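You operate a simulated robot arm through the tools that you are given. There is no shell and no other tool.

You run a simulated robot arm. Do the job below in one go: nothing can be reset, and whatever is moved stays where it is left.

TASK
Roll the coil on the shim board flat, 15-20 mm thick, and score it for joining.
Fine: hand roller, then the scoring brush along its top; both go back; lay the strap on the ware board. Set down upright: hand roller, scoring brush.

Only the result counts: the job must be done as asked and must still hold three seconds after the hand-in. Knocking over, shifting, dropping, spilling or breaking anything else fails it.

THE ROBOT
A 7-joint arm with a two-finger parallel gripper, fixed in place. Base frame: the origin is at the foot of the arm, x ahead of it, y to its left, z up. Lengths are in mm, angles in degrees, forces in N, time in s.
Its first joint turns from -132.0 to 132.0 degrees. Payload 3.91 kg.
The tool frame sits at the grasp point between the pads (the TCP): z along the fingers, y along the line on which they close. The tips reach 30 mm beyond it. The gripper opens to 110 mm. The fingers are 20 mm wide and 10 mm thick; the gripper's body (48 by 112 mm) begins 55 mm behind the TCP.
Orientation is that of the tool frame in the base frame, as a unit quaternion [w, x, y, z]. With the fingers straight down and closing along the base's y, the tool's x points along the base's -x, its y along +y and its z along -z.

THE INTERFACE
- The arm moves only by the tool move_arm. Its argument "deltas" is text: rows parted by semicolons, each of 7 numbers parted by spaces: the turn, a rotation vector about the tool's x, y, z in degrees, then the shift along the tool's x, y, z in mm, then the closure in counts, from 0 (fully open) to 255 (shut). In form: ax ay az dx dy dz claw; .... A call has 1 to 20 rows; each row shifts and turns the commanded pose from where the row before left it, along the tool's axes as they then stand. Each row takes 0.2 s and may step no farther than 50 mm and 8.6 degrees from the row before; otherwise, or with a gripper value out of range, the whole call is refused. Where a pose cannot be reached the arm comes as near as it can. A force on the tool above 70 N (or 10 N above the force at the start of the call, whichever is more), or a blocked arm, ends the call early, and 0.2 s more pass. Each finger travels about 108 mm/s and halts on what it meets, pressing with about 22 N; the grip force reading is that of the motor and also rises with nothing between the fingers. The clock runs only during rows and for 0.2 s after the last one: add rows that do not move to give the fingers time. The reply holds the time, the measured pose of the TCP, the force on the tool along the base axes, the opening and the grip force, in the units named above and with some noise, with the torque about the TCP (base axes, N m) and any sound that the robot's microphone picked up, and new pictures: "views" is both (left out), scene, wrist or none.
- Cameras (640 x 400 px; columns grow to the right, rows downward): "scene" is fixed at [399.6, 647, 1399.1]; the picture's right is [-0.87, -0.49, 0.00], its down [-0.44, 0.77, -0.46] and it looks along [0.23, -0.40, -0.89] (base axes); focal length 230 px, centre (320, 200). "wrist" rides on the gripper at [72, 17, -103] in the tool frame; the picture's right is [-0.23, 0.97, 0.00], its down [-0.76, -0.18, -0.62] and it looks along [-0.61, -0.14, 0.78] (tool axes); focal length 222 px, centre (320, 200). There is no depth. A picture from a camera that has moved, and an enlarged one, comes with that camera's place and axes in the base frame and with its lens.
- inspect(camera, box): a new picture of the part [left, top, right, bottom] of that camera's present view, enlarged. No time passes.
- finish_job(): hands the job in; it is judged then, once.

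Places have to be worked out from the pictures, the camera data and where the tool is seen. Open the gripper and draw the arm clear of the work before you hand the job in, unless the task says otherwise.

The tools are called as a command line: name --argument value ..., lists and objects as JSON in quotes. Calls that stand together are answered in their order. move_arm: Moves the arm, as the interface text tells. Its arguments: {"type":"object","properties":{"deltas":{"type":"string"},"views":{"type":"string","enum":["both","scene","wrist","none"]}},"required":["deltas"]} The other tools are called the same way: inspect (camera, box) takes an enlarged picture of a part of a camera's view; finish_job () hands the job in.

At the start:

```text
time_s: 0.0
eef_pos: [349.1, 421.9, 1074.9]
ee_rot: [0.0, 0.001, 1.0, 0.0]
ft_force: [0.3, -0.4, 0.7]
wrist_torque: [-0.02, -0.01, 0.02]
finger_gap: 110.0
finger_force: 0.0
```

scene: 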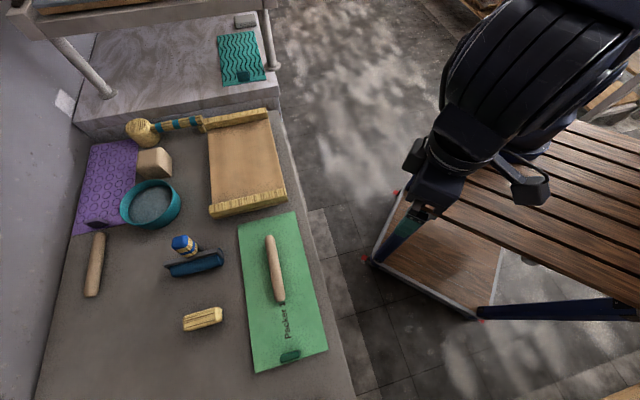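
wrist: 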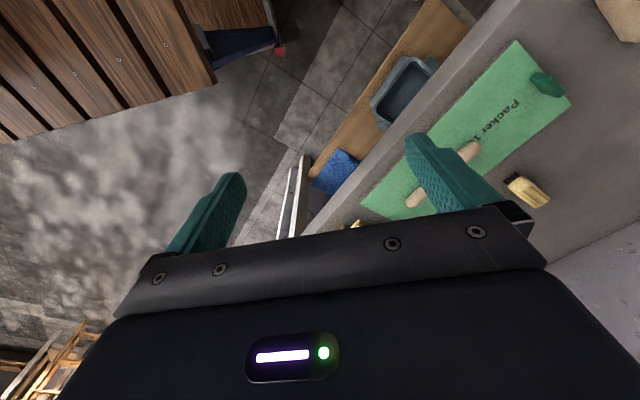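

The scene shows a table with several boards; I need a closer look to tell the shim board, hand roller, scoring brush and ware board apart.

inspect --camera "scene" --box '[200, 100, 360, 200]'

inspect --camera "scene" --box '[200, 200, 360, 300]'

inspect --camera "scene" --box '[60, 100, 220, 200]'

inspect --camera "scene" --box '[60, 200, 220, 300]'

inspect --camera "scene" --box '[160, 280, 352, 400]'

inspect --camera "scene" --box '[0, 0, 320, 200]'

inspect --camera "wrist" --box '[300, 0, 640, 212]'

```text
4.00 times, centred on (280, 150) of scene
camera zoom: at [399.6, 647.0, 1399.1], right [-0.87, -0.49, 0.0], down [-0.44, 0.77, -0.46], along [0.23, -0.4, -0.89], focal length 922 px, centre (480, 400)
```

zoom: 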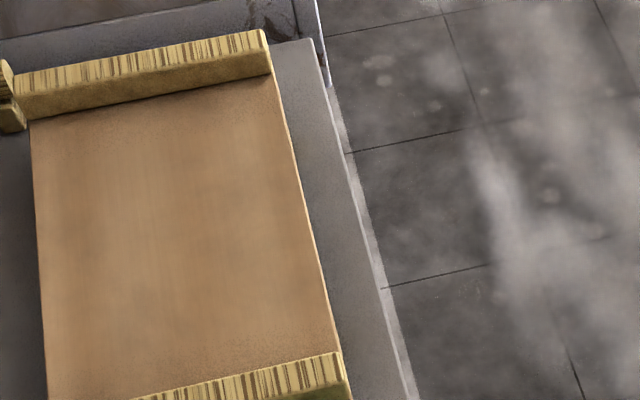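

```text
4.00 times, centred on (280, 250) of scene
camera zoom: at [399.6, 647.0, 1399.1], right [-0.87, -0.49, 0.0], down [-0.44, 0.77, -0.46], along [0.23, -0.4, -0.89], focal length 922 px, centre (480, 0)
```

zoom: 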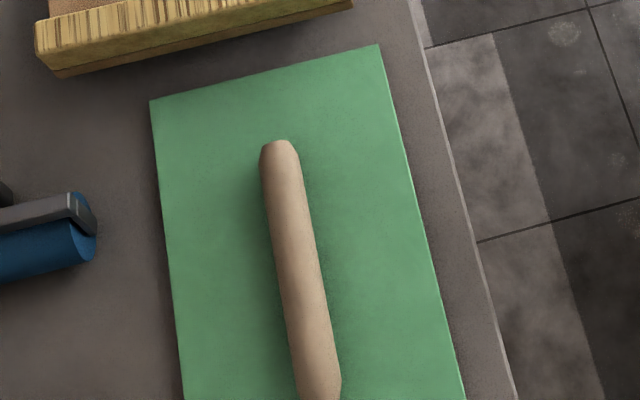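

```text
4.00 times, centred on (140, 150) of scene
camera zoom: at [399.6, 647.0, 1399.1], right [-0.87, -0.49, 0.0], down [-0.44, 0.77, -0.46], along [0.23, -0.4, -0.89], focal length 922 px, centre (1040, 400)
```

zoom: 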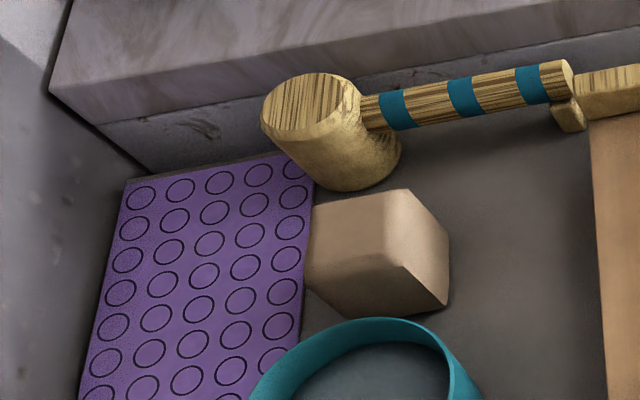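

```text
4.00 times, centred on (140, 250) of scene
camera zoom: at [399.6, 647.0, 1399.1], right [-0.87, -0.49, 0.0], down [-0.44, 0.77, -0.46], along [0.23, -0.4, -0.89], focal length 922 px, centre (1040, 0)
```

zoom: 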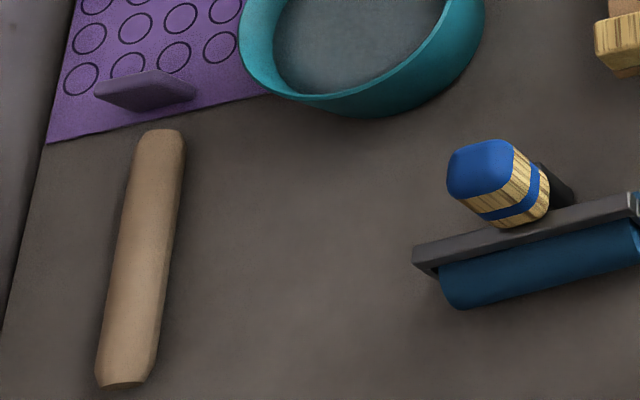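

```text
3.33 times, centred on (256, 340) of scene
camera zoom: at [399.6, 647.0, 1399.1], right [-0.87, -0.49, 0.0], down [-0.44, 0.77, -0.46], along [0.23, -0.4, -0.89], focal length 768 px, centre (533, -267)
```

zoom: 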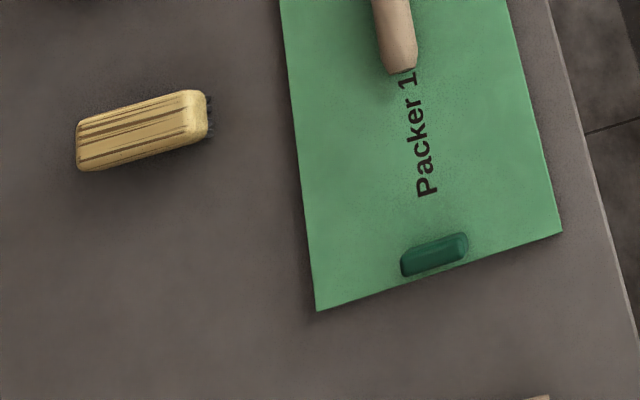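

```text
2.00 times, centred on (160, 100) of scene
camera zoom: at [399.6, 647.0, 1399.1], right [-0.87, -0.49, 0.0], down [-0.44, 0.77, -0.46], along [0.23, -0.4, -0.89], focal length 461 px, centre (640, 400)
```

zoom: 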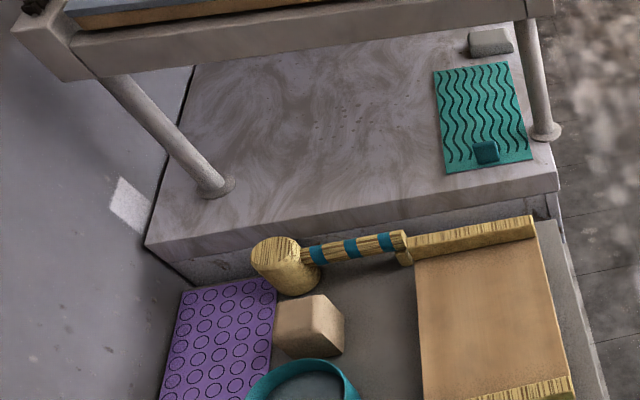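

```text
1.88 times, centred on (470, 106) of wrist
camera zoom: at [275.5, 439.4, 1177.8], right [0.23, 0.97, 0.0], down [0.76, -0.18, 0.62], along [0.61, -0.14, -0.78], focal length 418 px, centre (38, 377)
```

zoom: 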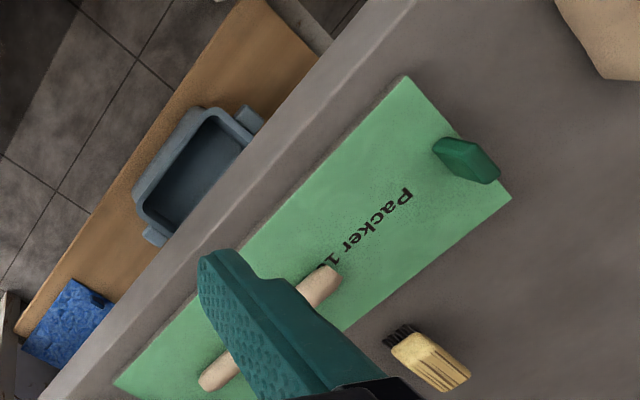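

The green "Packer" board with the coil should be the shim board, the blue roller with the upright grip the hand roller, and the bamboo block the scoring brush. From the two views I put the table top near z≈820. I'll turn the wrist camera toward the table for a better look.

move_arm --deltas "0 0 -8.5 0 0 0 0; 0 0 -8.5 0 0 0 0; 0 0 -8.5 0 0 0 0; 0 0 -8.5 0 0 0 0; 0 0 -8.5 0 0 0 0; 0 0 0 0 0 0 0"

```text
time_s: 1.4
eef_pos: [348.7, 421.7, 1077.1]
ee_rot: [0.0, -0.363, 0.932, 0.0]
ft_force: [0.5, 0.0, 0.2]
wrist_torque: [-0.01, 0.02, -0.04]
finger_gap: 110.0
finger_force: 0.0
camera wrist: at [282.9, 385.9, 1178.0], right [-0.49, 0.87, 0.0], down [0.68, 0.39, 0.62], along [0.54, 0.31, -0.78], focal length 222 px, centre (320, 200)
```

scene: 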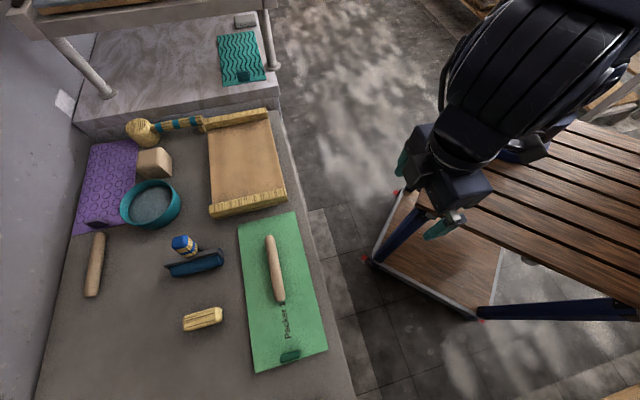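
wrist: 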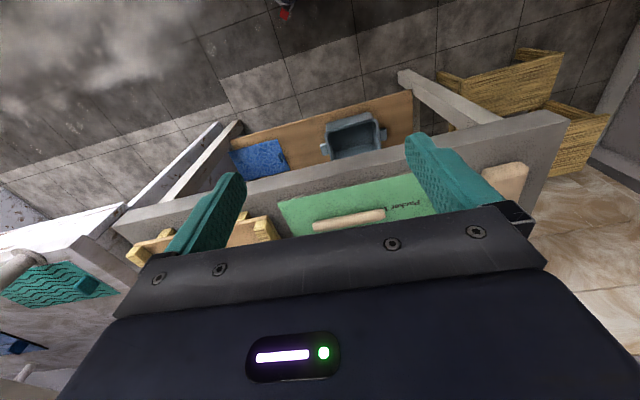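

The wrist camera sees from straight below it out to about 38° forward. I'll move the arm out over the table at its present height.

move_arm --deltas "0 0 0 -50 0 0 0; 0 0 0 -50 0 0 0; 0 0 0 -50 0 0 0; 0 0 0 -50 0 0 0; 0 0 0 -40 0 0 0; 0 0 0 0 0 0 0"

```text
time_s: 2.8
eef_pos: [526.1, 582.1, 1077.2]
ee_rot: [0.0, -0.364, 0.931, 0.0]
ft_force: [0.6, 0.0, 0.8]
wrist_torque: [0.0, -0.01, 0.01]
finger_gap: 110.1
finger_force: 0.2
camera wrist: at [460.3, 546.9, 1178.6], right [-0.49, 0.87, 0.0], down [0.68, 0.38, 0.62], along [0.54, 0.31, -0.78], focal length 222 px, centre (320, 200)
```

scene: 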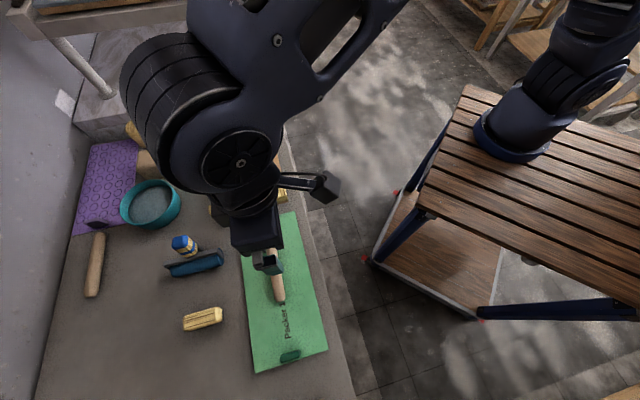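
wrist: 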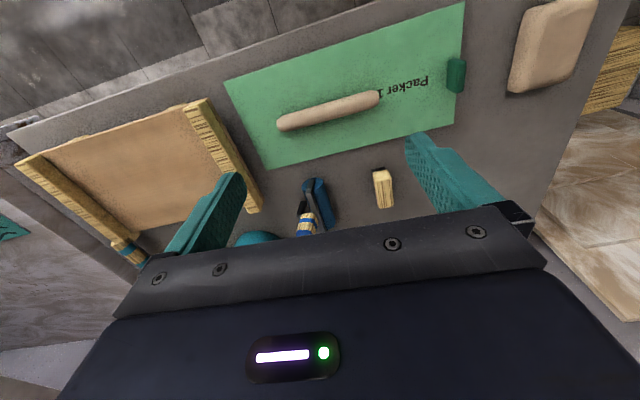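

The table items are clear now: ware board candidate on the left, green board with coil, roller with a vertical handle, brush, and a clay lump. I'll enlarge them.

inspect --camera "wrist" --box '[220, 140, 420, 265]'

inspect --camera "wrist" --box '[220, 0, 480, 162]'

inspect --camera "wrist" --box '[0, 80, 260, 262]'

inspect --camera "scene" --box '[160, 225, 240, 275]'

inspect --camera "scene" --box '[170, 295, 250, 345]'

inspect --camera "scene" --box '[250, 280, 330, 330]'

```text
3.20 times, centred on (320, 202) of wrist
camera zoom: at [460.3, 546.9, 1178.6], right [-0.49, 0.87, 0.0], down [0.68, 0.38, 0.62], along [0.54, 0.31, -0.78], focal length 711 px, centre (320, 192)
```

zoom: 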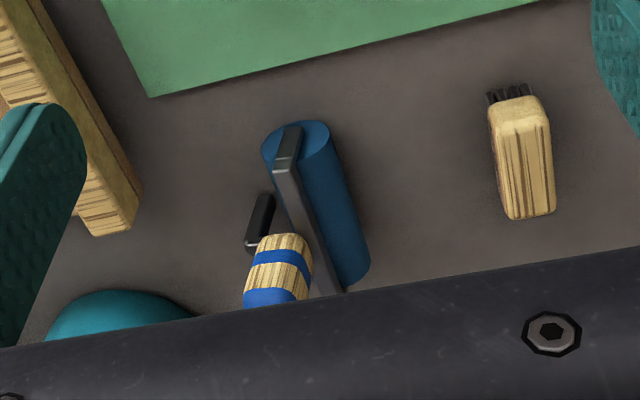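

```text
2.46 times, centred on (350, 81) of wrist
camera zoom: at [460.3, 546.9, 1178.6], right [-0.49, 0.87, 0.0], down [0.68, 0.38, 0.62], along [0.54, 0.31, -0.78], focal length 547 px, centre (246, 493)
```

zoom: 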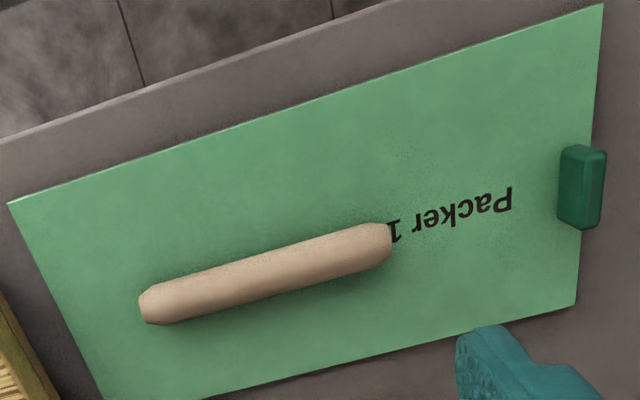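

```text
2.20 times, centred on (130, 171) of wrist
camera zoom: at [460.3, 546.9, 1178.6], right [-0.49, 0.87, 0.0], down [0.68, 0.38, 0.62], along [0.54, 0.31, -0.78], focal length 488 px, centre (738, 264)
```

zoom: 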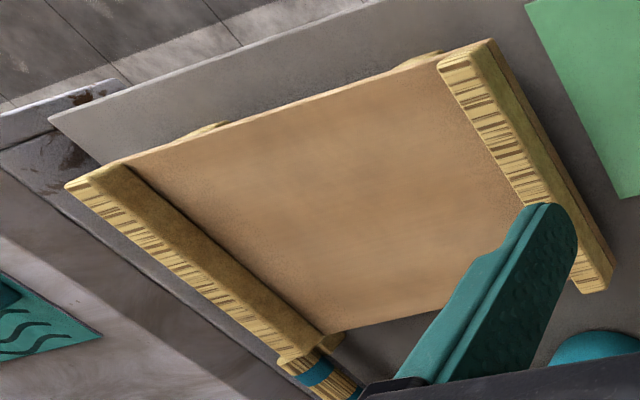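

```text
8.00 times, centred on (200, 250) of scene
camera zoom: at [399.6, 647.0, 1399.1], right [-0.87, -0.49, 0.0], down [-0.44, 0.77, -0.46], along [0.23, -0.4, -0.89], focal length 1843 px, centre (1280, -200)
```

zoom: 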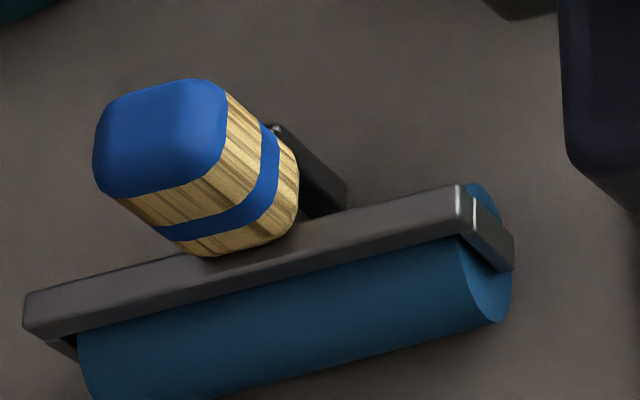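

```text
8.00 times, centred on (210, 320) of scene
camera zoom: at [399.6, 647.0, 1399.1], right [-0.87, -0.49, 0.0], down [-0.44, 0.77, -0.46], along [0.23, -0.4, -0.89], focal length 1843 px, centre (1200, -760)
```

zoom: 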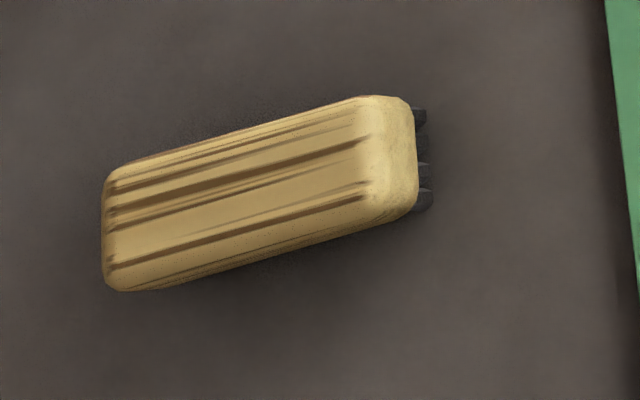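

```text
8.00 times, centred on (290, 305) of scene
camera zoom: at [399.6, 647.0, 1399.1], right [-0.87, -0.49, 0.0], down [-0.44, 0.77, -0.46], along [0.23, -0.4, -0.89], focal length 1843 px, centre (560, -640)
```

zoom: 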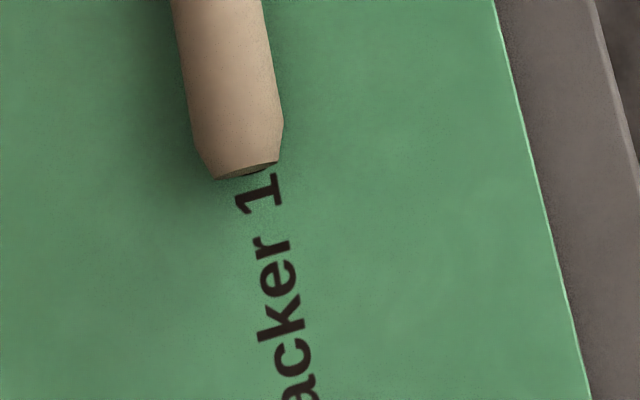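

The roller rests on its cylinder and a rear prop foot with the handle up, and the brush lies bristles-down; both long axes run roughly radial, across the coil. I'll move above the roller to measure it.

move_arm --deltas "0 0 0 -48 -12 0 0; 0 0 0 -48 -12 0 0; 0 0 0 -48 -12 0 0; 0 0 0 -47 -13 0 0; 0 0 0 0 0 0 0"

```text
time_s: 4.0
eef_pos: [700.5, 677.2, 1074.7]
ee_rot: [0.0, -0.363, 0.932, 0.0]
ft_force: [0.2, 0.4, 0.7]
wrist_torque: [0.04, 0.01, -0.02]
finger_gap: 110.2
finger_force: 0.0
camera wrist: at [635.4, 640.7, 1176.3], right [-0.49, 0.87, 0.0], down [0.68, 0.38, 0.62], along [0.54, 0.31, -0.78], focal length 222 px, centre (320, 200)
```

scene: 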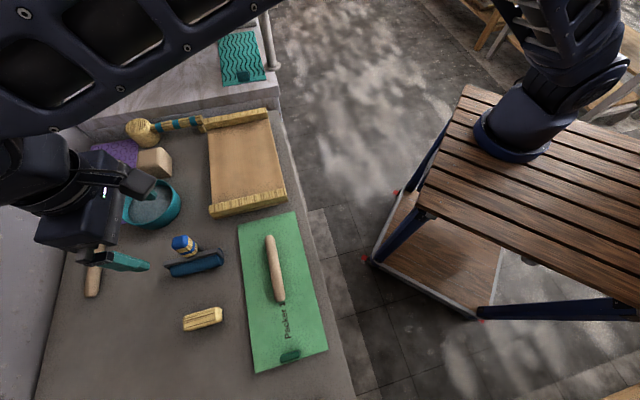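
wrist: 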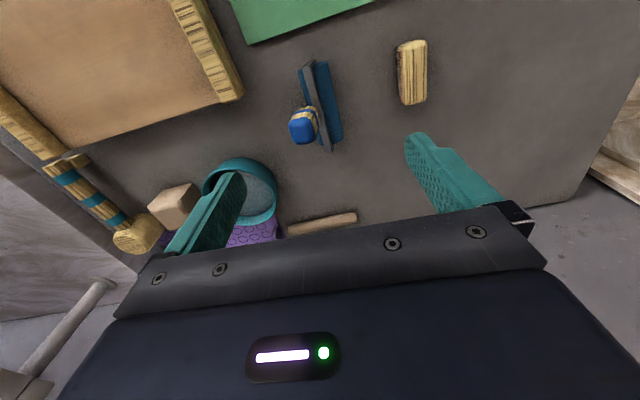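

I'll enlarge the roller, brush and coil areas in the current views for triangulation.

inspect --camera "wrist" --box '[260, 30, 452, 150]'

inspect --camera "wrist" --box '[0, 0, 260, 162]'

```text
3.33 times, centred on (356, 90) of wrist
camera zoom: at [635.4, 640.7, 1176.3], right [-0.49, 0.87, 0.0], down [0.68, 0.38, 0.62], along [0.54, 0.31, -0.78], focal length 740 px, centre (200, 567)
```

zoom: 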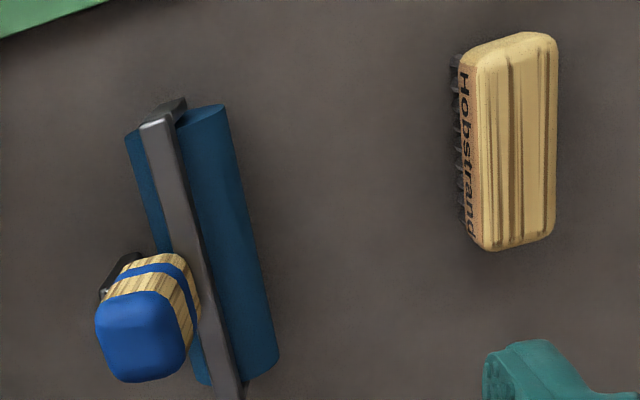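

```text
2.46 times, centred on (130, 81) of wrist
camera zoom: at [635.4, 640.7, 1176.3], right [-0.49, 0.87, 0.0], down [0.68, 0.38, 0.62], along [0.54, 0.31, -0.78], focal length 547 px, centre (788, 493)
```

zoom: 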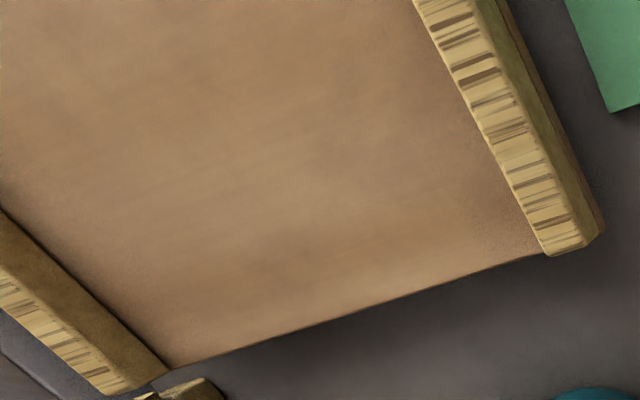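

Estimates: brush centre ≈(620,775), top z≈836; roller handle top ≈(731,668,922). I want a side profile of the roller to see tilt and the prop foot, so I'll back off, tilt the tool and go lower.

move_arm --deltas "0 0 0 48 -8 0 0; 0 0 0 48 -8 0 0; 0 -7.5 0 0 0 0 0; 0 -7.5 0 0 0 0 0; 0 -7.5 0 0 0 0 0; 0 -7.5 0 0 0 0 0; 0 0 0 21 0 37 0; 0 0 0 21 0 37 0; 0 0 0 21 0 37 0; 0 0 0 21 0 36 0; 0 0 0 0 0 0 0"

```text
time_s: 6.4
eef_pos: [640.3, 602.9, 906.8]
ee_rot: [0.242, -0.349, 0.901, 0.093]
ft_force: [0.1, -0.6, -0.2]
wrist_torque: [-0.04, 0.0, -0.02]
finger_gap: 110.3
finger_force: 0.0
camera wrist: at [544.2, 538.4, 957.9], right [-0.51, 0.85, 0.11], down [0.38, 0.1, 0.92], along [0.77, 0.52, -0.37], focal length 222 px, centre (320, 200)
```

scene: 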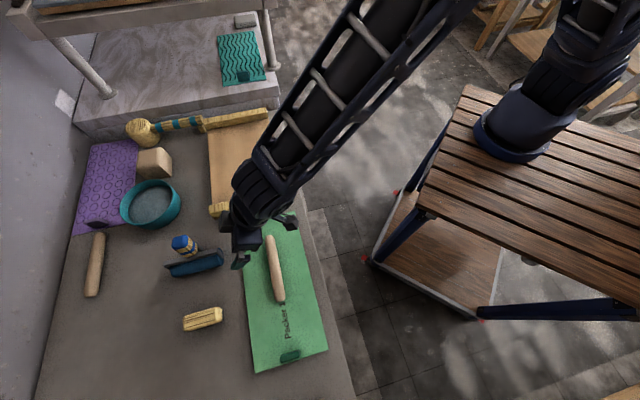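
wrist: 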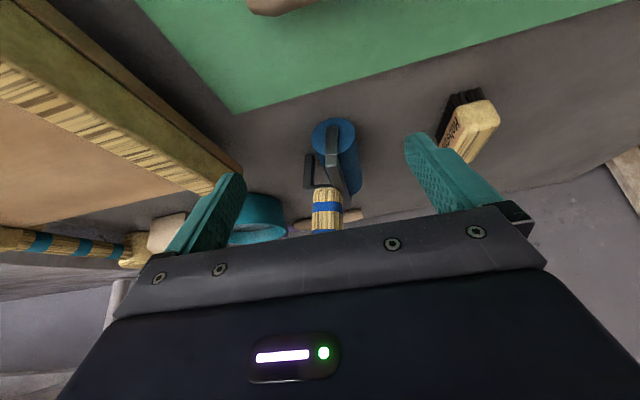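

inspect --camera "wrist" --box '[260, 90, 404, 240]'

inspect --camera "wrist" --box '[400, 70, 528, 180]'

inspect --camera "wrist" --box '[0, 0, 260, 200]'

```text
2.67 times, centred on (332, 165) of wrist
camera zoom: at [544.2, 538.4, 957.9], right [-0.51, 0.85, 0.11], down [0.38, 0.1, 0.92], along [0.77, 0.52, -0.37], focal length 592 px, centre (288, 293)
```

zoom: 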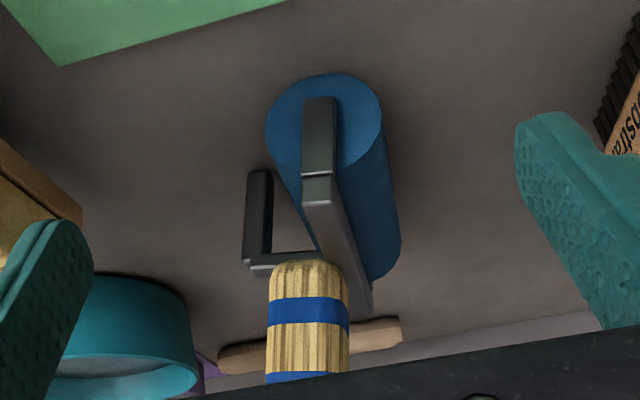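

```text
3.64 times, centred on (464, 125) of wrist
camera zoom: at [544.2, 538.4, 957.9], right [-0.51, 0.85, 0.11], down [0.38, 0.1, 0.92], along [0.77, 0.52, -0.37], focal length 808 px, centre (-204, 473)
```

zoom: 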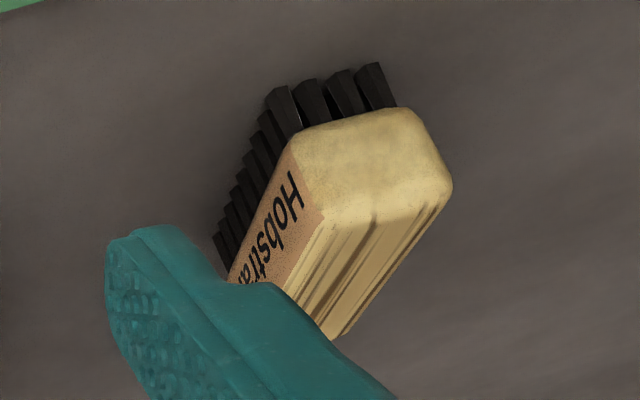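

```text
2.00 times, centred on (130, 100) of wrist
camera zoom: at [544.2, 538.4, 957.9], right [-0.51, 0.85, 0.11], down [0.38, 0.1, 0.92], along [0.77, 0.52, -0.37], focal length 444 px, centre (700, 400)
```

zoom: 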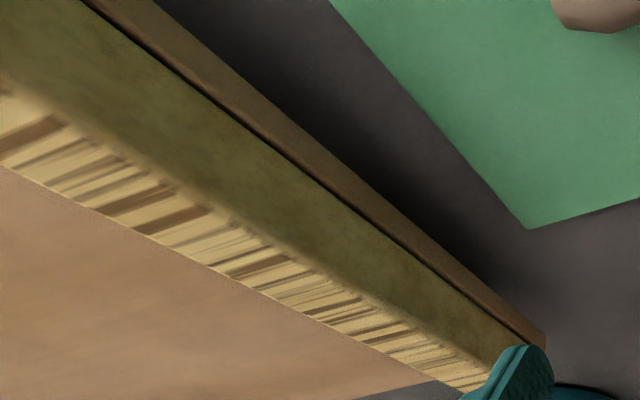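

The roller leans back a few degrees onto its foot: table ≈800, bar ≈860, handle top ≈920 at about (732,668). I'll retract, straighten the tool, and hover over the handle to check reach and alignment.

move_arm --deltas "0 0 0 -21 0 -37 0; 0 0 0 -21 0 -37 0; 0 0 0 -21 0 -37 0; 0 0 0 -21 0 -36 0; 0 7.5 0 0 0 0 0; 0 7.5 0 0 0 0 0; 0 7.5 0 0 0 0 0; 0 7.5 0 0 0 0 0; 0 0 -1.7 -38 -5 0 0; 0 0 0 -38 -5 0 0; 0 0 0 -36 -4 0 0; 0 0 0 0 0 40 0; 0 0 0 0 0 27 0; 0 0 0 0 0 0 0"

```text
time_s: 9.4
eef_pos: [730.1, 668.1, 1009.5]
ee_rot: [0.001, -0.376, 0.927, 0.0]
ft_force: [-0.3, 0.1, 0.8]
wrist_torque: [-0.02, -0.01, 0.01]
finger_gap: 109.9
finger_force: 0.0
camera wrist: at [665.2, 629.9, 1111.2], right [-0.52, 0.86, 0.0], down [0.67, 0.4, 0.62], along [0.53, 0.32, -0.78], focal length 222 px, centre (320, 200)
```

scene: 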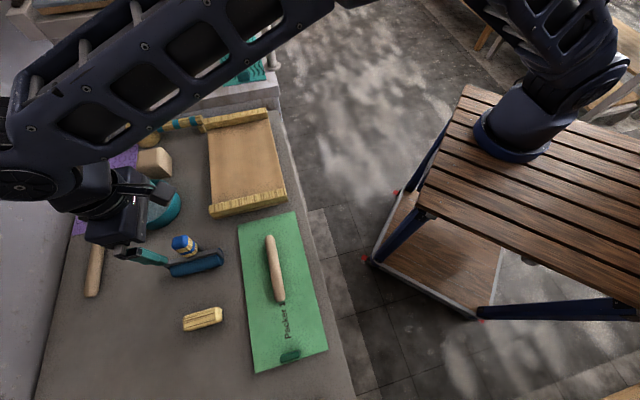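
wrist: 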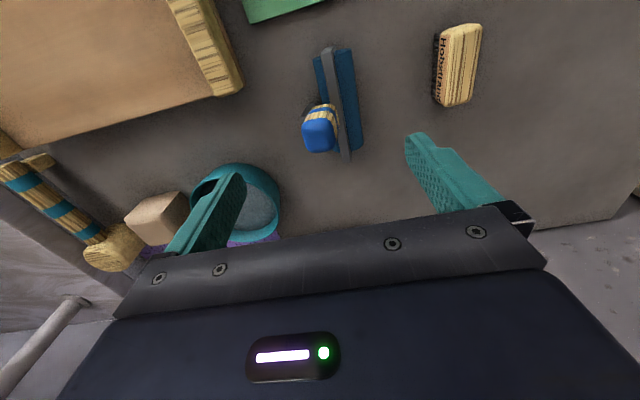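

The pose is reachable and the handle sits nearly straight under the TCP. I'll enlarge before descending.

inspect --camera "wrist" --box '[280, 30, 376, 170]'

inspect --camera "scene" --box '[120, 220, 240, 295]'

```text
2.86 times, centred on (328, 100) of wrist
camera zoom: at [665.2, 629.9, 1111.2], right [-0.52, 0.86, 0.0], down [0.67, 0.4, 0.62], along [0.53, 0.32, -0.78], focal length 635 px, centre (297, 486)
```

zoom: 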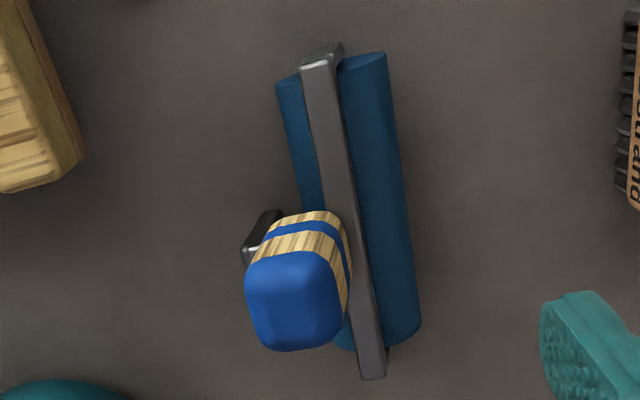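

```text
5.33 times, centred on (180, 258) of scene
camera zoom: at [399.6, 647.0, 1399.1], right [-0.87, -0.49, 0.0], down [-0.44, 0.77, -0.46], along [0.23, -0.4, -0.89], focal length 1229 px, centre (1067, -107)
```

zoom: 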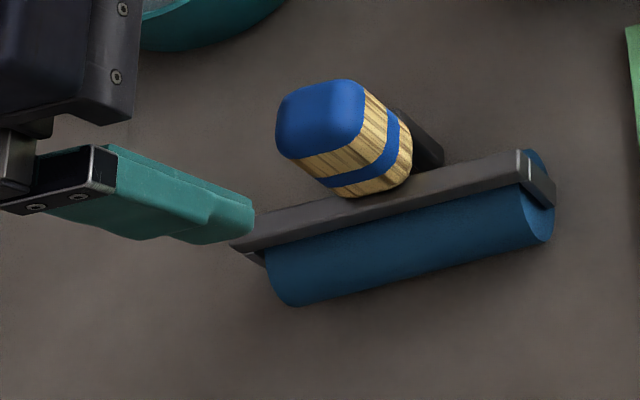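

Triangulated handle top is (732.5, 668, 921), about 28 mm wide. I'll lean the tool 6° to match the roller's lean and descend so the pads straddle the handle, staying above the foot's arm.

move_arm --deltas "-6 0 0 -1.7 0 0 0; 0 0 0 0 -2.7 25 0; 0 0 0 0 -2.7 25 0; 0 0 0 0 -2.7 25 0; 0 0 0 0 -2.7 25 0; 0 0 0 0 0 0 0"

```text
time_s: 10.8
eef_pos: [731.5, 668.8, 908.7]
ee_rot: [-0.021, -0.377, 0.925, 0.048]
ft_force: [0.3, -0.4, 0.8]
wrist_torque: [0.02, 0.01, 0.0]
finger_gap: 110.0
finger_force: 0.0
camera wrist: at [674.5, 622.1, 1011.6], right [-0.51, 0.85, 0.1], down [0.71, 0.36, 0.6], along [0.48, 0.38, -0.79], focal length 222 px, centre (320, 200)
```

scene: 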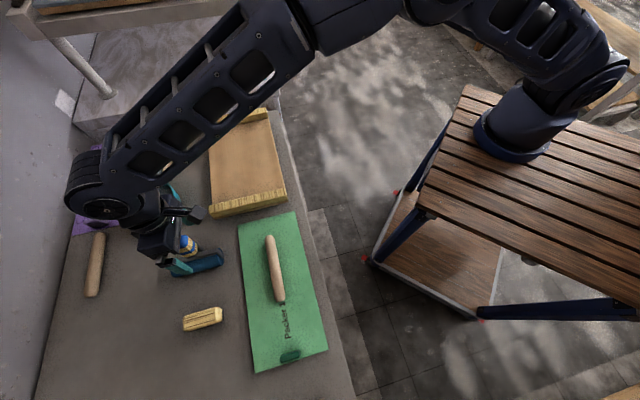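
wrist: 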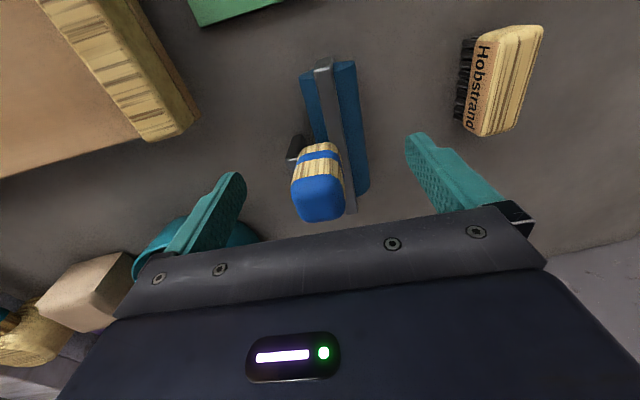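

The handle is centred between the fingers at the right depth. Closing on it now.

move_arm --deltas "0 0 0 0 0 0 120; 0 0 0 0 0 0 170; 0 0 0 0 0 0 255; 0 0 0 0 0 0 255; 0 0 0 0 0 0 255"

```text
time_s: 12.0
eef_pos: [731.0, 667.9, 908.9]
ee_rot: [-0.02, -0.376, 0.925, 0.048]
ft_force: [-0.2, -2.2, 3.7]
wrist_torque: [0.15, 0.05, 0.12]
finger_gap: 31.8
finger_force: 21.8
camera wrist: at [674.4, 622.0, 1012.0], right [-0.51, 0.85, 0.1], down [0.71, 0.36, 0.6], along [0.48, 0.38, -0.79], focal length 222 px, centre (320, 200)
```

scene: 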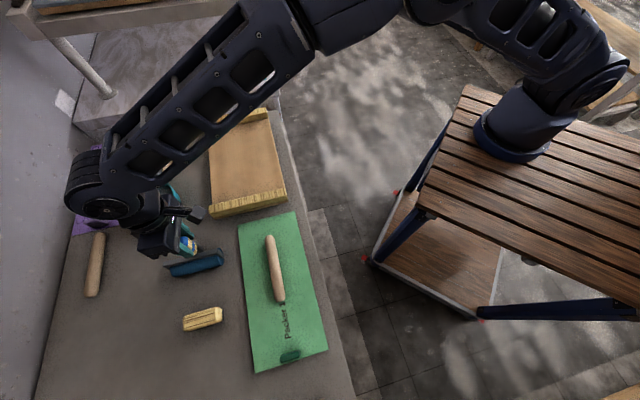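
wrist: 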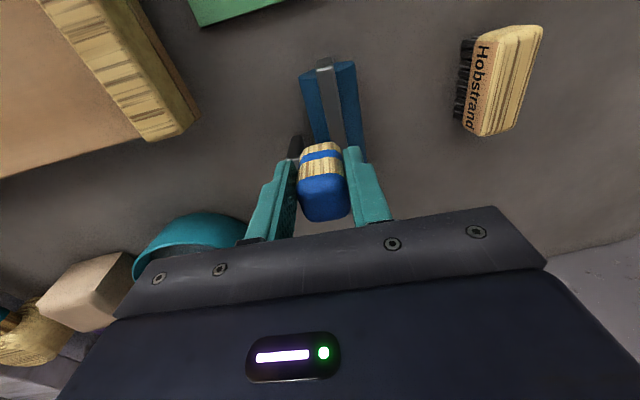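

The handle is gripped (31.8 mm). The roller axis sits about 19 mm to the +T side of the handle, so I'll lift, lean the tool the other way by ~10° (puts the cylinder under the TCP and raises the foot) and move over the bare end of the green board.

move_arm --deltas "0 0 0 0 0 -20 255; 0 0 0 0 0 -30 255; 0 0 0 0 0 -30 255; 8 0 0 0 0 0 255; 8 0 0 0 0 0 255; 0 0 0 0 0 0 255"

```text
time_s: 13.4
eef_pos: [737.0, 663.1, 987.3]
ee_rot: [0.033, -0.375, 0.923, -0.081]
ft_force: [0.3, -0.6, -2.2]
wrist_torque: [-0.04, 0.02, -0.04]
finger_gap: 31.8
finger_force: 21.6
camera wrist: at [661.1, 637.4, 1084.7], right [-0.51, 0.85, -0.17], down [0.59, 0.48, 0.64], along [0.63, 0.23, -0.75], focal length 222 px, centre (320, 200)
```

scene: 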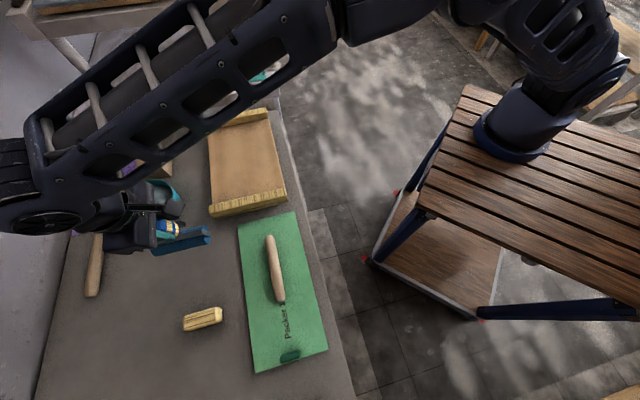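
wrist: 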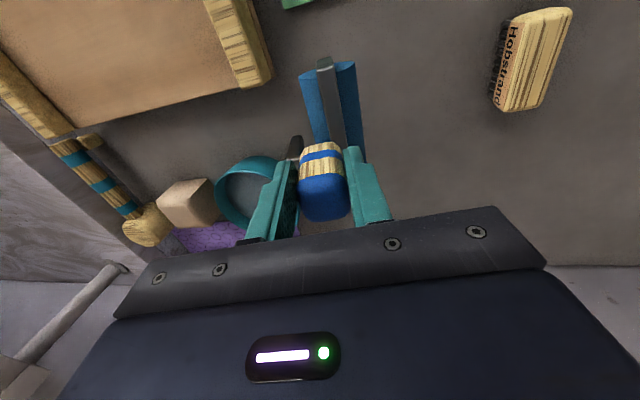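

Lifted cleanly, the grip is unchanged. Moving over the empty end of the green board.

move_arm --deltas "0 0 0 29 33.9 -6 255; 0 0 0 29 33.9 -6 255; 0 0 0 29 33.9 -6 255; 0 0 0 29 33.9 -6 255; 0 0 0 29 33.9 -6 255; 0 0 0 29 33.9 -6 255; 0 0 0 0 0 0 255"

```text
time_s: 15.0
eef_pos: [470.7, 691.2, 987.4]
ee_rot: [0.033, -0.375, 0.923, -0.08]
ft_force: [-0.5, 0.3, -2.7]
wrist_torque: [-0.01, 0.05, 0.0]
finger_gap: 31.8
finger_force: 22.6
camera wrist: at [393.0, 665.0, 1084.3], right [-0.51, 0.85, -0.17], down [0.59, 0.48, 0.64], along [0.63, 0.23, -0.75], focal length 222 px, centre (320, 200)
```

scene: 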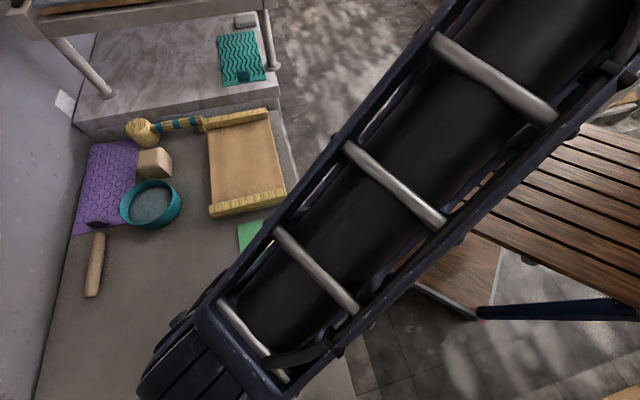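
wrist: 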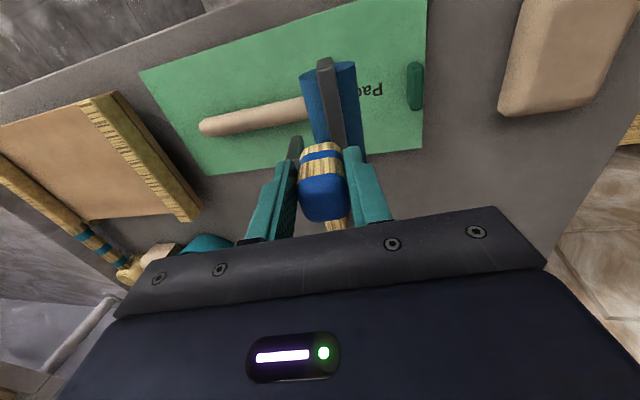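

The roller hangs just beyond the coil's end. I'll shift 22 mm more toward the tab end so the foot clears the coil, then descend partway.

move_arm --deltas "0 0 0 0 21.7 -3.8 255; 0 0 0 0 5.2 29.5 255; 0 0 0 0 3.5 19.7 255; 0 0 0 0 0 0 255" --views "wrist"

```text
time_s: 16.0
eef_pos: [453.3, 705.0, 938.9]
ee_rot: [0.033, -0.374, 0.923, -0.081]
ft_force: [0.8, 0.1, -1.0]
wrist_torque: [-0.01, 0.06, -0.02]
finger_gap: 31.9
finger_force: 22.4
camera wrist: at [376.4, 679.6, 1035.4], right [-0.51, 0.85, -0.17], down [0.59, 0.48, 0.64], along [0.63, 0.23, -0.75], focal length 222 px, centre (320, 200)
```

wrist: 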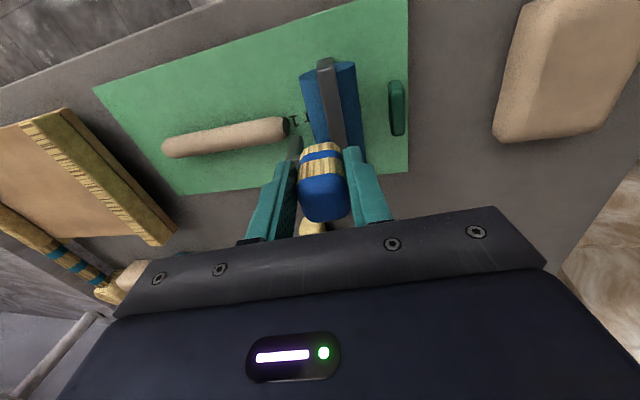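

Clear of coil and tab. Lowering 10 mm, then in small steps to find contact with the board.

move_arm --deltas "0 0 0 0 0.9 4.9 255; 0 0 0 0 0.9 4.9 255; 0 0 0 0 0 0 255" --views "none"

move_arm --deltas "0 0 0 0 0.35 1.97 255; 0 0 0 0 0 0 255" --views "none"

move_arm --deltas "0 0 0 0 0.35 1.97 255; 0 0 0 0 0 0 255" --views "none"

move_arm --deltas "0 0 0 0 0.35 1.97 255; 0 0 0 0 0 0 255" --views "wrist"

```text
time_s: 16.8
eef_pos: [453.4, 704.7, 927.9]
ee_rot: [0.032, -0.375, 0.923, -0.081]
ft_force: [-0.2, -0.1, -2.8]
wrist_torque: [0.0, 0.03, 0.02]
finger_gap: 31.6
finger_force: 22.5
```

```text
time_s: 17.4
eef_pos: [453.6, 705.5, 926.1]
ee_rot: [0.033, -0.374, 0.923, -0.081]
ft_force: [0.2, 0.0, -2.1]
wrist_torque: [0.0, 0.03, -0.05]
finger_gap: 31.9
finger_force: 22.6
```

```text
time_s: 18.0
eef_pos: [453.9, 704.4, 923.6]
ee_rot: [0.032, -0.376, 0.923, -0.081]
ft_force: [0.1, -0.3, -3.6]
wrist_torque: [-0.02, 0.04, -0.03]
finger_gap: 31.7
finger_force: 22.4
```

```text
time_s: 18.6
eef_pos: [451.9, 706.1, 922.7]
ee_rot: [0.033, -0.376, 0.923, -0.08]
ft_force: [0.1, -1.0, -1.6]
wrist_torque: [0.03, -0.02, -0.01]
finger_gap: 31.7
finger_force: 21.8
camera wrist: at [375.9, 680.1, 1020.0], right [-0.51, 0.85, -0.17], down [0.59, 0.48, 0.64], along [0.63, 0.23, -0.75], focal length 222 px, centre (320, 200)
```

wrist: 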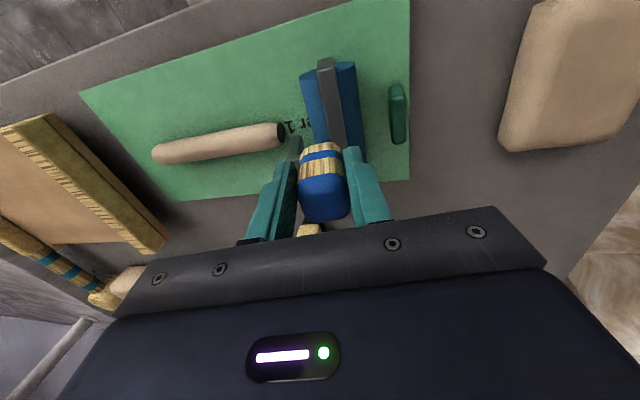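

No contact yet at z≈922. Continuing in small steps.

move_arm --deltas "0 0 0 0 0.35 1.97 255; 0 0 0 0 0 0 255" --views "none"

move_arm --deltas "0 0 0 0 0.35 1.97 255; 0 0 0 0 0 0 255" --views "none"

move_arm --deltas "0 0 0 0 0.26 1.48 255; 0 0 0 0 0 0 255" --views "none"

```text
time_s: 19.2
eef_pos: [453.8, 705.4, 920.6]
ee_rot: [0.033, -0.374, 0.923, -0.08]
ft_force: [-3.8, -3.8, 14.3]
wrist_torque: [0.06, -0.03, -0.01]
finger_gap: 32.3
finger_force: 21.8
```

```text
time_s: 19.8
eef_pos: [453.9, 705.2, 918.1]
ee_rot: [0.033, -0.375, 0.923, -0.08]
ft_force: [2.1, 2.9, 15.8]
wrist_torque: [0.09, -0.09, 0.0]
finger_gap: 31.8
finger_force: 21.9
```

```text
time_s: 20.4
eef_pos: [453.1, 706.8, 917.5]
ee_rot: [0.032, -0.376, 0.923, -0.081]
ft_force: [-0.4, 0.4, 14.6]
wrist_torque: [-0.01, -0.01, 0.01]
finger_gap: 32.0
finger_force: 22.0
```

Contact came at z≈921; then the handle slid up in the pads at ~16 N. For firm pushing I'll let it slide further, along the tool axis, until the fingertips seat on the frame, watching the force.

move_arm --deltas "0 0 0 0 0 2 255; 0 0 0 0 0 2 255; 0 0 0 0 0 2 255; 0 0 0 0 0 0 255" --views "wrist"

```text
time_s: 21.4
eef_pos: [454.7, 704.9, 910.8]
ee_rot: [0.033, -0.374, 0.923, -0.081]
ft_force: [-0.1, -0.3, 15.7]
wrist_torque: [-0.01, 0.05, -0.01]
finger_gap: 31.7
finger_force: 21.8
camera wrist: at [377.0, 679.5, 1008.5], right [-0.51, 0.85, -0.17], down [0.59, 0.48, 0.64], along [0.63, 0.23, -0.75], focal length 222 px, centre (320, 200)
```

wrist: 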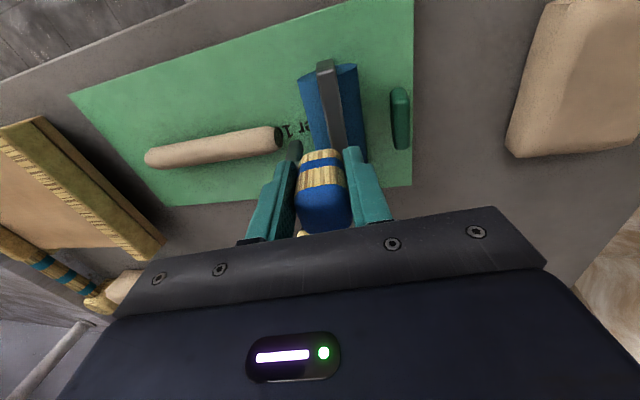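

move_arm --deltas "0 0 0 0 0 1.5 255; 0 0 0 0 0 1.5 255; 0 0 0 0 0 0 255" --views "none"

```text
time_s: 22.2
eef_pos: [453.8, 704.5, 907.5]
ee_rot: [0.033, -0.375, 0.923, -0.08]
ft_force: [-0.5, -1.1, 15.7]
wrist_torque: [0.02, 0.02, -0.03]
finger_gap: 31.8
finger_force: 21.6
```

The handle is still sliding at ~16 N with nothing else touching. I'll keep seating in small steps.

move_arm --deltas "0 0 0 0 0 1.5 255; 0 0 0 0 0 1.5 255; 0 0 0 0 0 0 255" --views "wrist"

```text
time_s: 23.0
eef_pos: [455.8, 703.1, 903.2]
ee_rot: [0.033, -0.375, 0.923, -0.081]
ft_force: [0.4, 0.2, 14.7]
wrist_torque: [0.16, -0.03, 0.0]
finger_gap: 31.4
finger_force: 22.4
camera wrist: at [378.4, 678.6, 1001.0], right [-0.51, 0.85, -0.17], down [0.59, 0.48, 0.64], along [0.63, 0.23, -0.75], focal length 222 px, centre (320, 200)
```

wrist: 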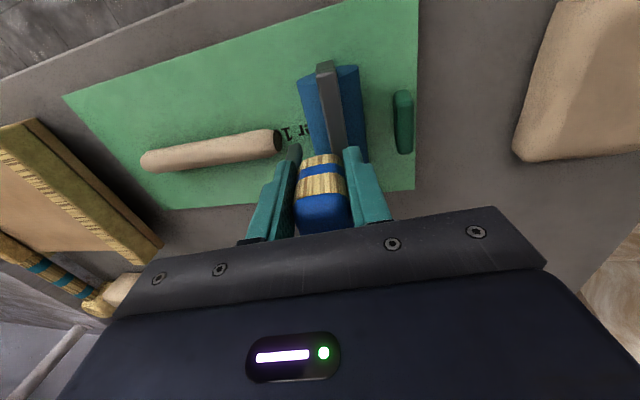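

inspect --camera "wrist" --box '[240, 50, 416, 240]'

```text
2.11 times, centred on (328, 145) of wrist
camera zoom: at [378.4, 678.6, 1001.0], right [-0.51, 0.85, -0.17], down [0.59, 0.48, 0.64], along [0.63, 0.23, -0.75], focal length 468 px, centre (303, 316)
```

zoom: 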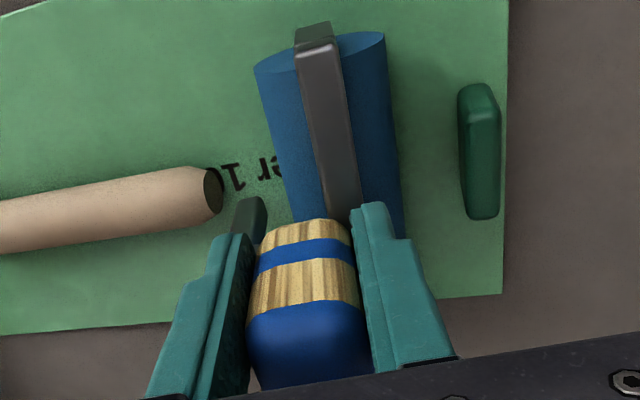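

move_arm --deltas "0 0 0 0 0 1.2 255; 0 0 0 0 0 0 255" --views "none"

```text
time_s: 23.6
eef_pos: [454.9, 704.2, 903.5]
ee_rot: [0.032, -0.375, 0.923, -0.08]
ft_force: [2.3, 1.2, 13.3]
wrist_torque: [-0.01, 0.05, -0.04]
finger_gap: 31.7
finger_force: 21.7
```

move_arm --deltas "0 0 0 0 0 1.5 255; 0 0 0 0 0 0 255" --views "none"

```text
time_s: 24.2
eef_pos: [455.1, 702.9, 901.3]
ee_rot: [0.033, -0.376, 0.923, -0.081]
ft_force: [1.9, 1.7, 14.5]
wrist_torque: [0.1, 0.0, -0.02]
finger_gap: 31.9
finger_force: 22.1
```

move_arm --deltas "0 0 0 0 0 1.2 255; 0 0 0 0 0 1.2 255; 0 0 0 0 0 0 255" --views "wrist"

```text
time_s: 25.0
eef_pos: [455.1, 702.5, 901.1]
ee_rot: [0.033, -0.375, 0.923, -0.081]
ft_force: [-4.1, -3.6, 32.5]
wrist_torque: [-0.25, 0.47, 0.01]
finger_gap: 31.9
finger_force: 21.3
camera wrist: at [378.3, 677.8, 998.3], right [-0.51, 0.85, -0.17], down [0.59, 0.48, 0.65], along [0.63, 0.23, -0.74], focal length 222 px, centre (320, 200)
```

wrist: 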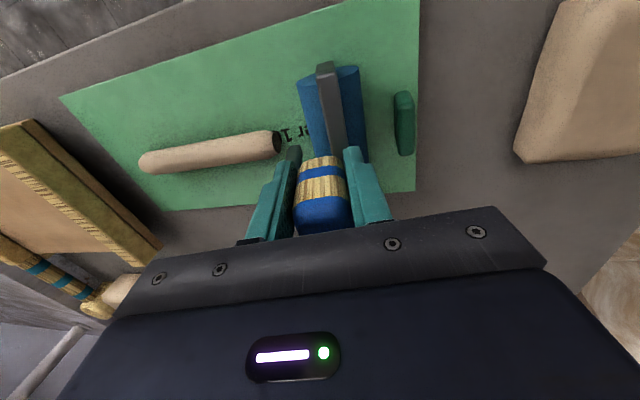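

Now seated: 32 N at TCP z≈901 with the cylinder on the board, so board-gap = z − 901. I'll lift 45 mm and move back over the middle of the coil.

move_arm --deltas "0 0 0 0 -3.9 -22.1 255; 0 0 0 0 -3.9 -22.1 255; 0 0 0 -0.5 -36.7 6.5 255; 0 0 0 -0.5 -36.7 6.5 255; 0 0 0 -0.5 -36.7 6.5 255; 0 0 0 -0.5 -36.7 6.5 255; 0 0 0 0 0 0 255" --views "both"

```text
time_s: 26.6
eef_pos: [559.2, 595.4, 944.1]
ee_rot: [0.032, -0.376, 0.923, -0.081]
ft_force: [-0.6, 0.5, -3.1]
wrist_torque: [0.0, 0.03, 0.0]
finger_gap: 32.0
finger_force: 21.5
camera wrist: at [483.0, 571.1, 1042.6], right [-0.51, 0.85, -0.17], down [0.59, 0.48, 0.64], along [0.63, 0.23, -0.75], focal length 222 px, centre (320, 200)
```

scene: 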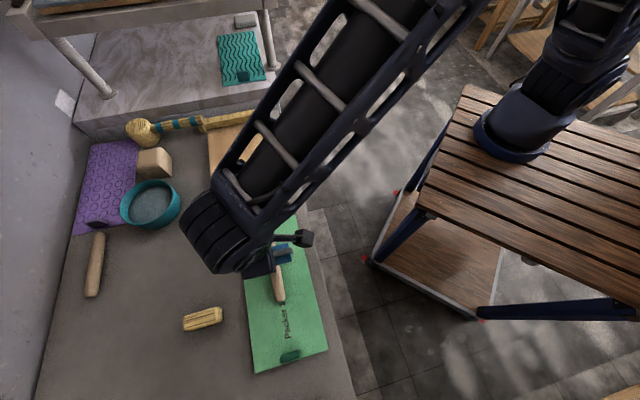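
wrist: 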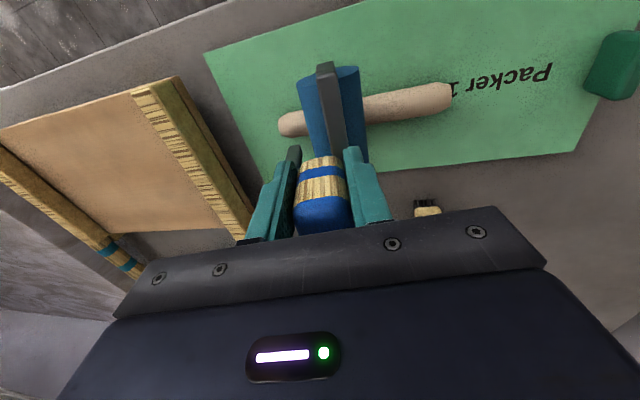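

The roller is over the coil's middle, coil running T≈63–224 on the board. Pressing down gradually to a ~23 mm gap.

move_arm --deltas "0 0 0 0 0.87 4.93 255; 0 0 0 0 0.87 4.93 255; 0 0 0 0 0.52 2.95 255; 0 0 0 0 0 0 255" --views "wrist"

```text
time_s: 27.6
eef_pos: [560.2, 596.3, 931.7]
ee_rot: [0.033, -0.375, 0.923, -0.08]
ft_force: [1.1, 0.7, -1.8]
wrist_torque: [0.0, 0.0, -0.03]
finger_gap: 31.7
finger_force: 22.0
camera wrist: at [483.4, 571.8, 1028.9], right [-0.51, 0.85, -0.17], down [0.59, 0.48, 0.64], along [0.63, 0.23, -0.75], focal length 222 px, centre (320, 200)
```

wrist: 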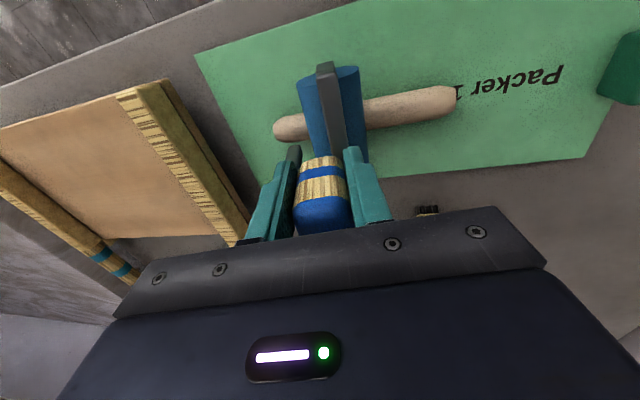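

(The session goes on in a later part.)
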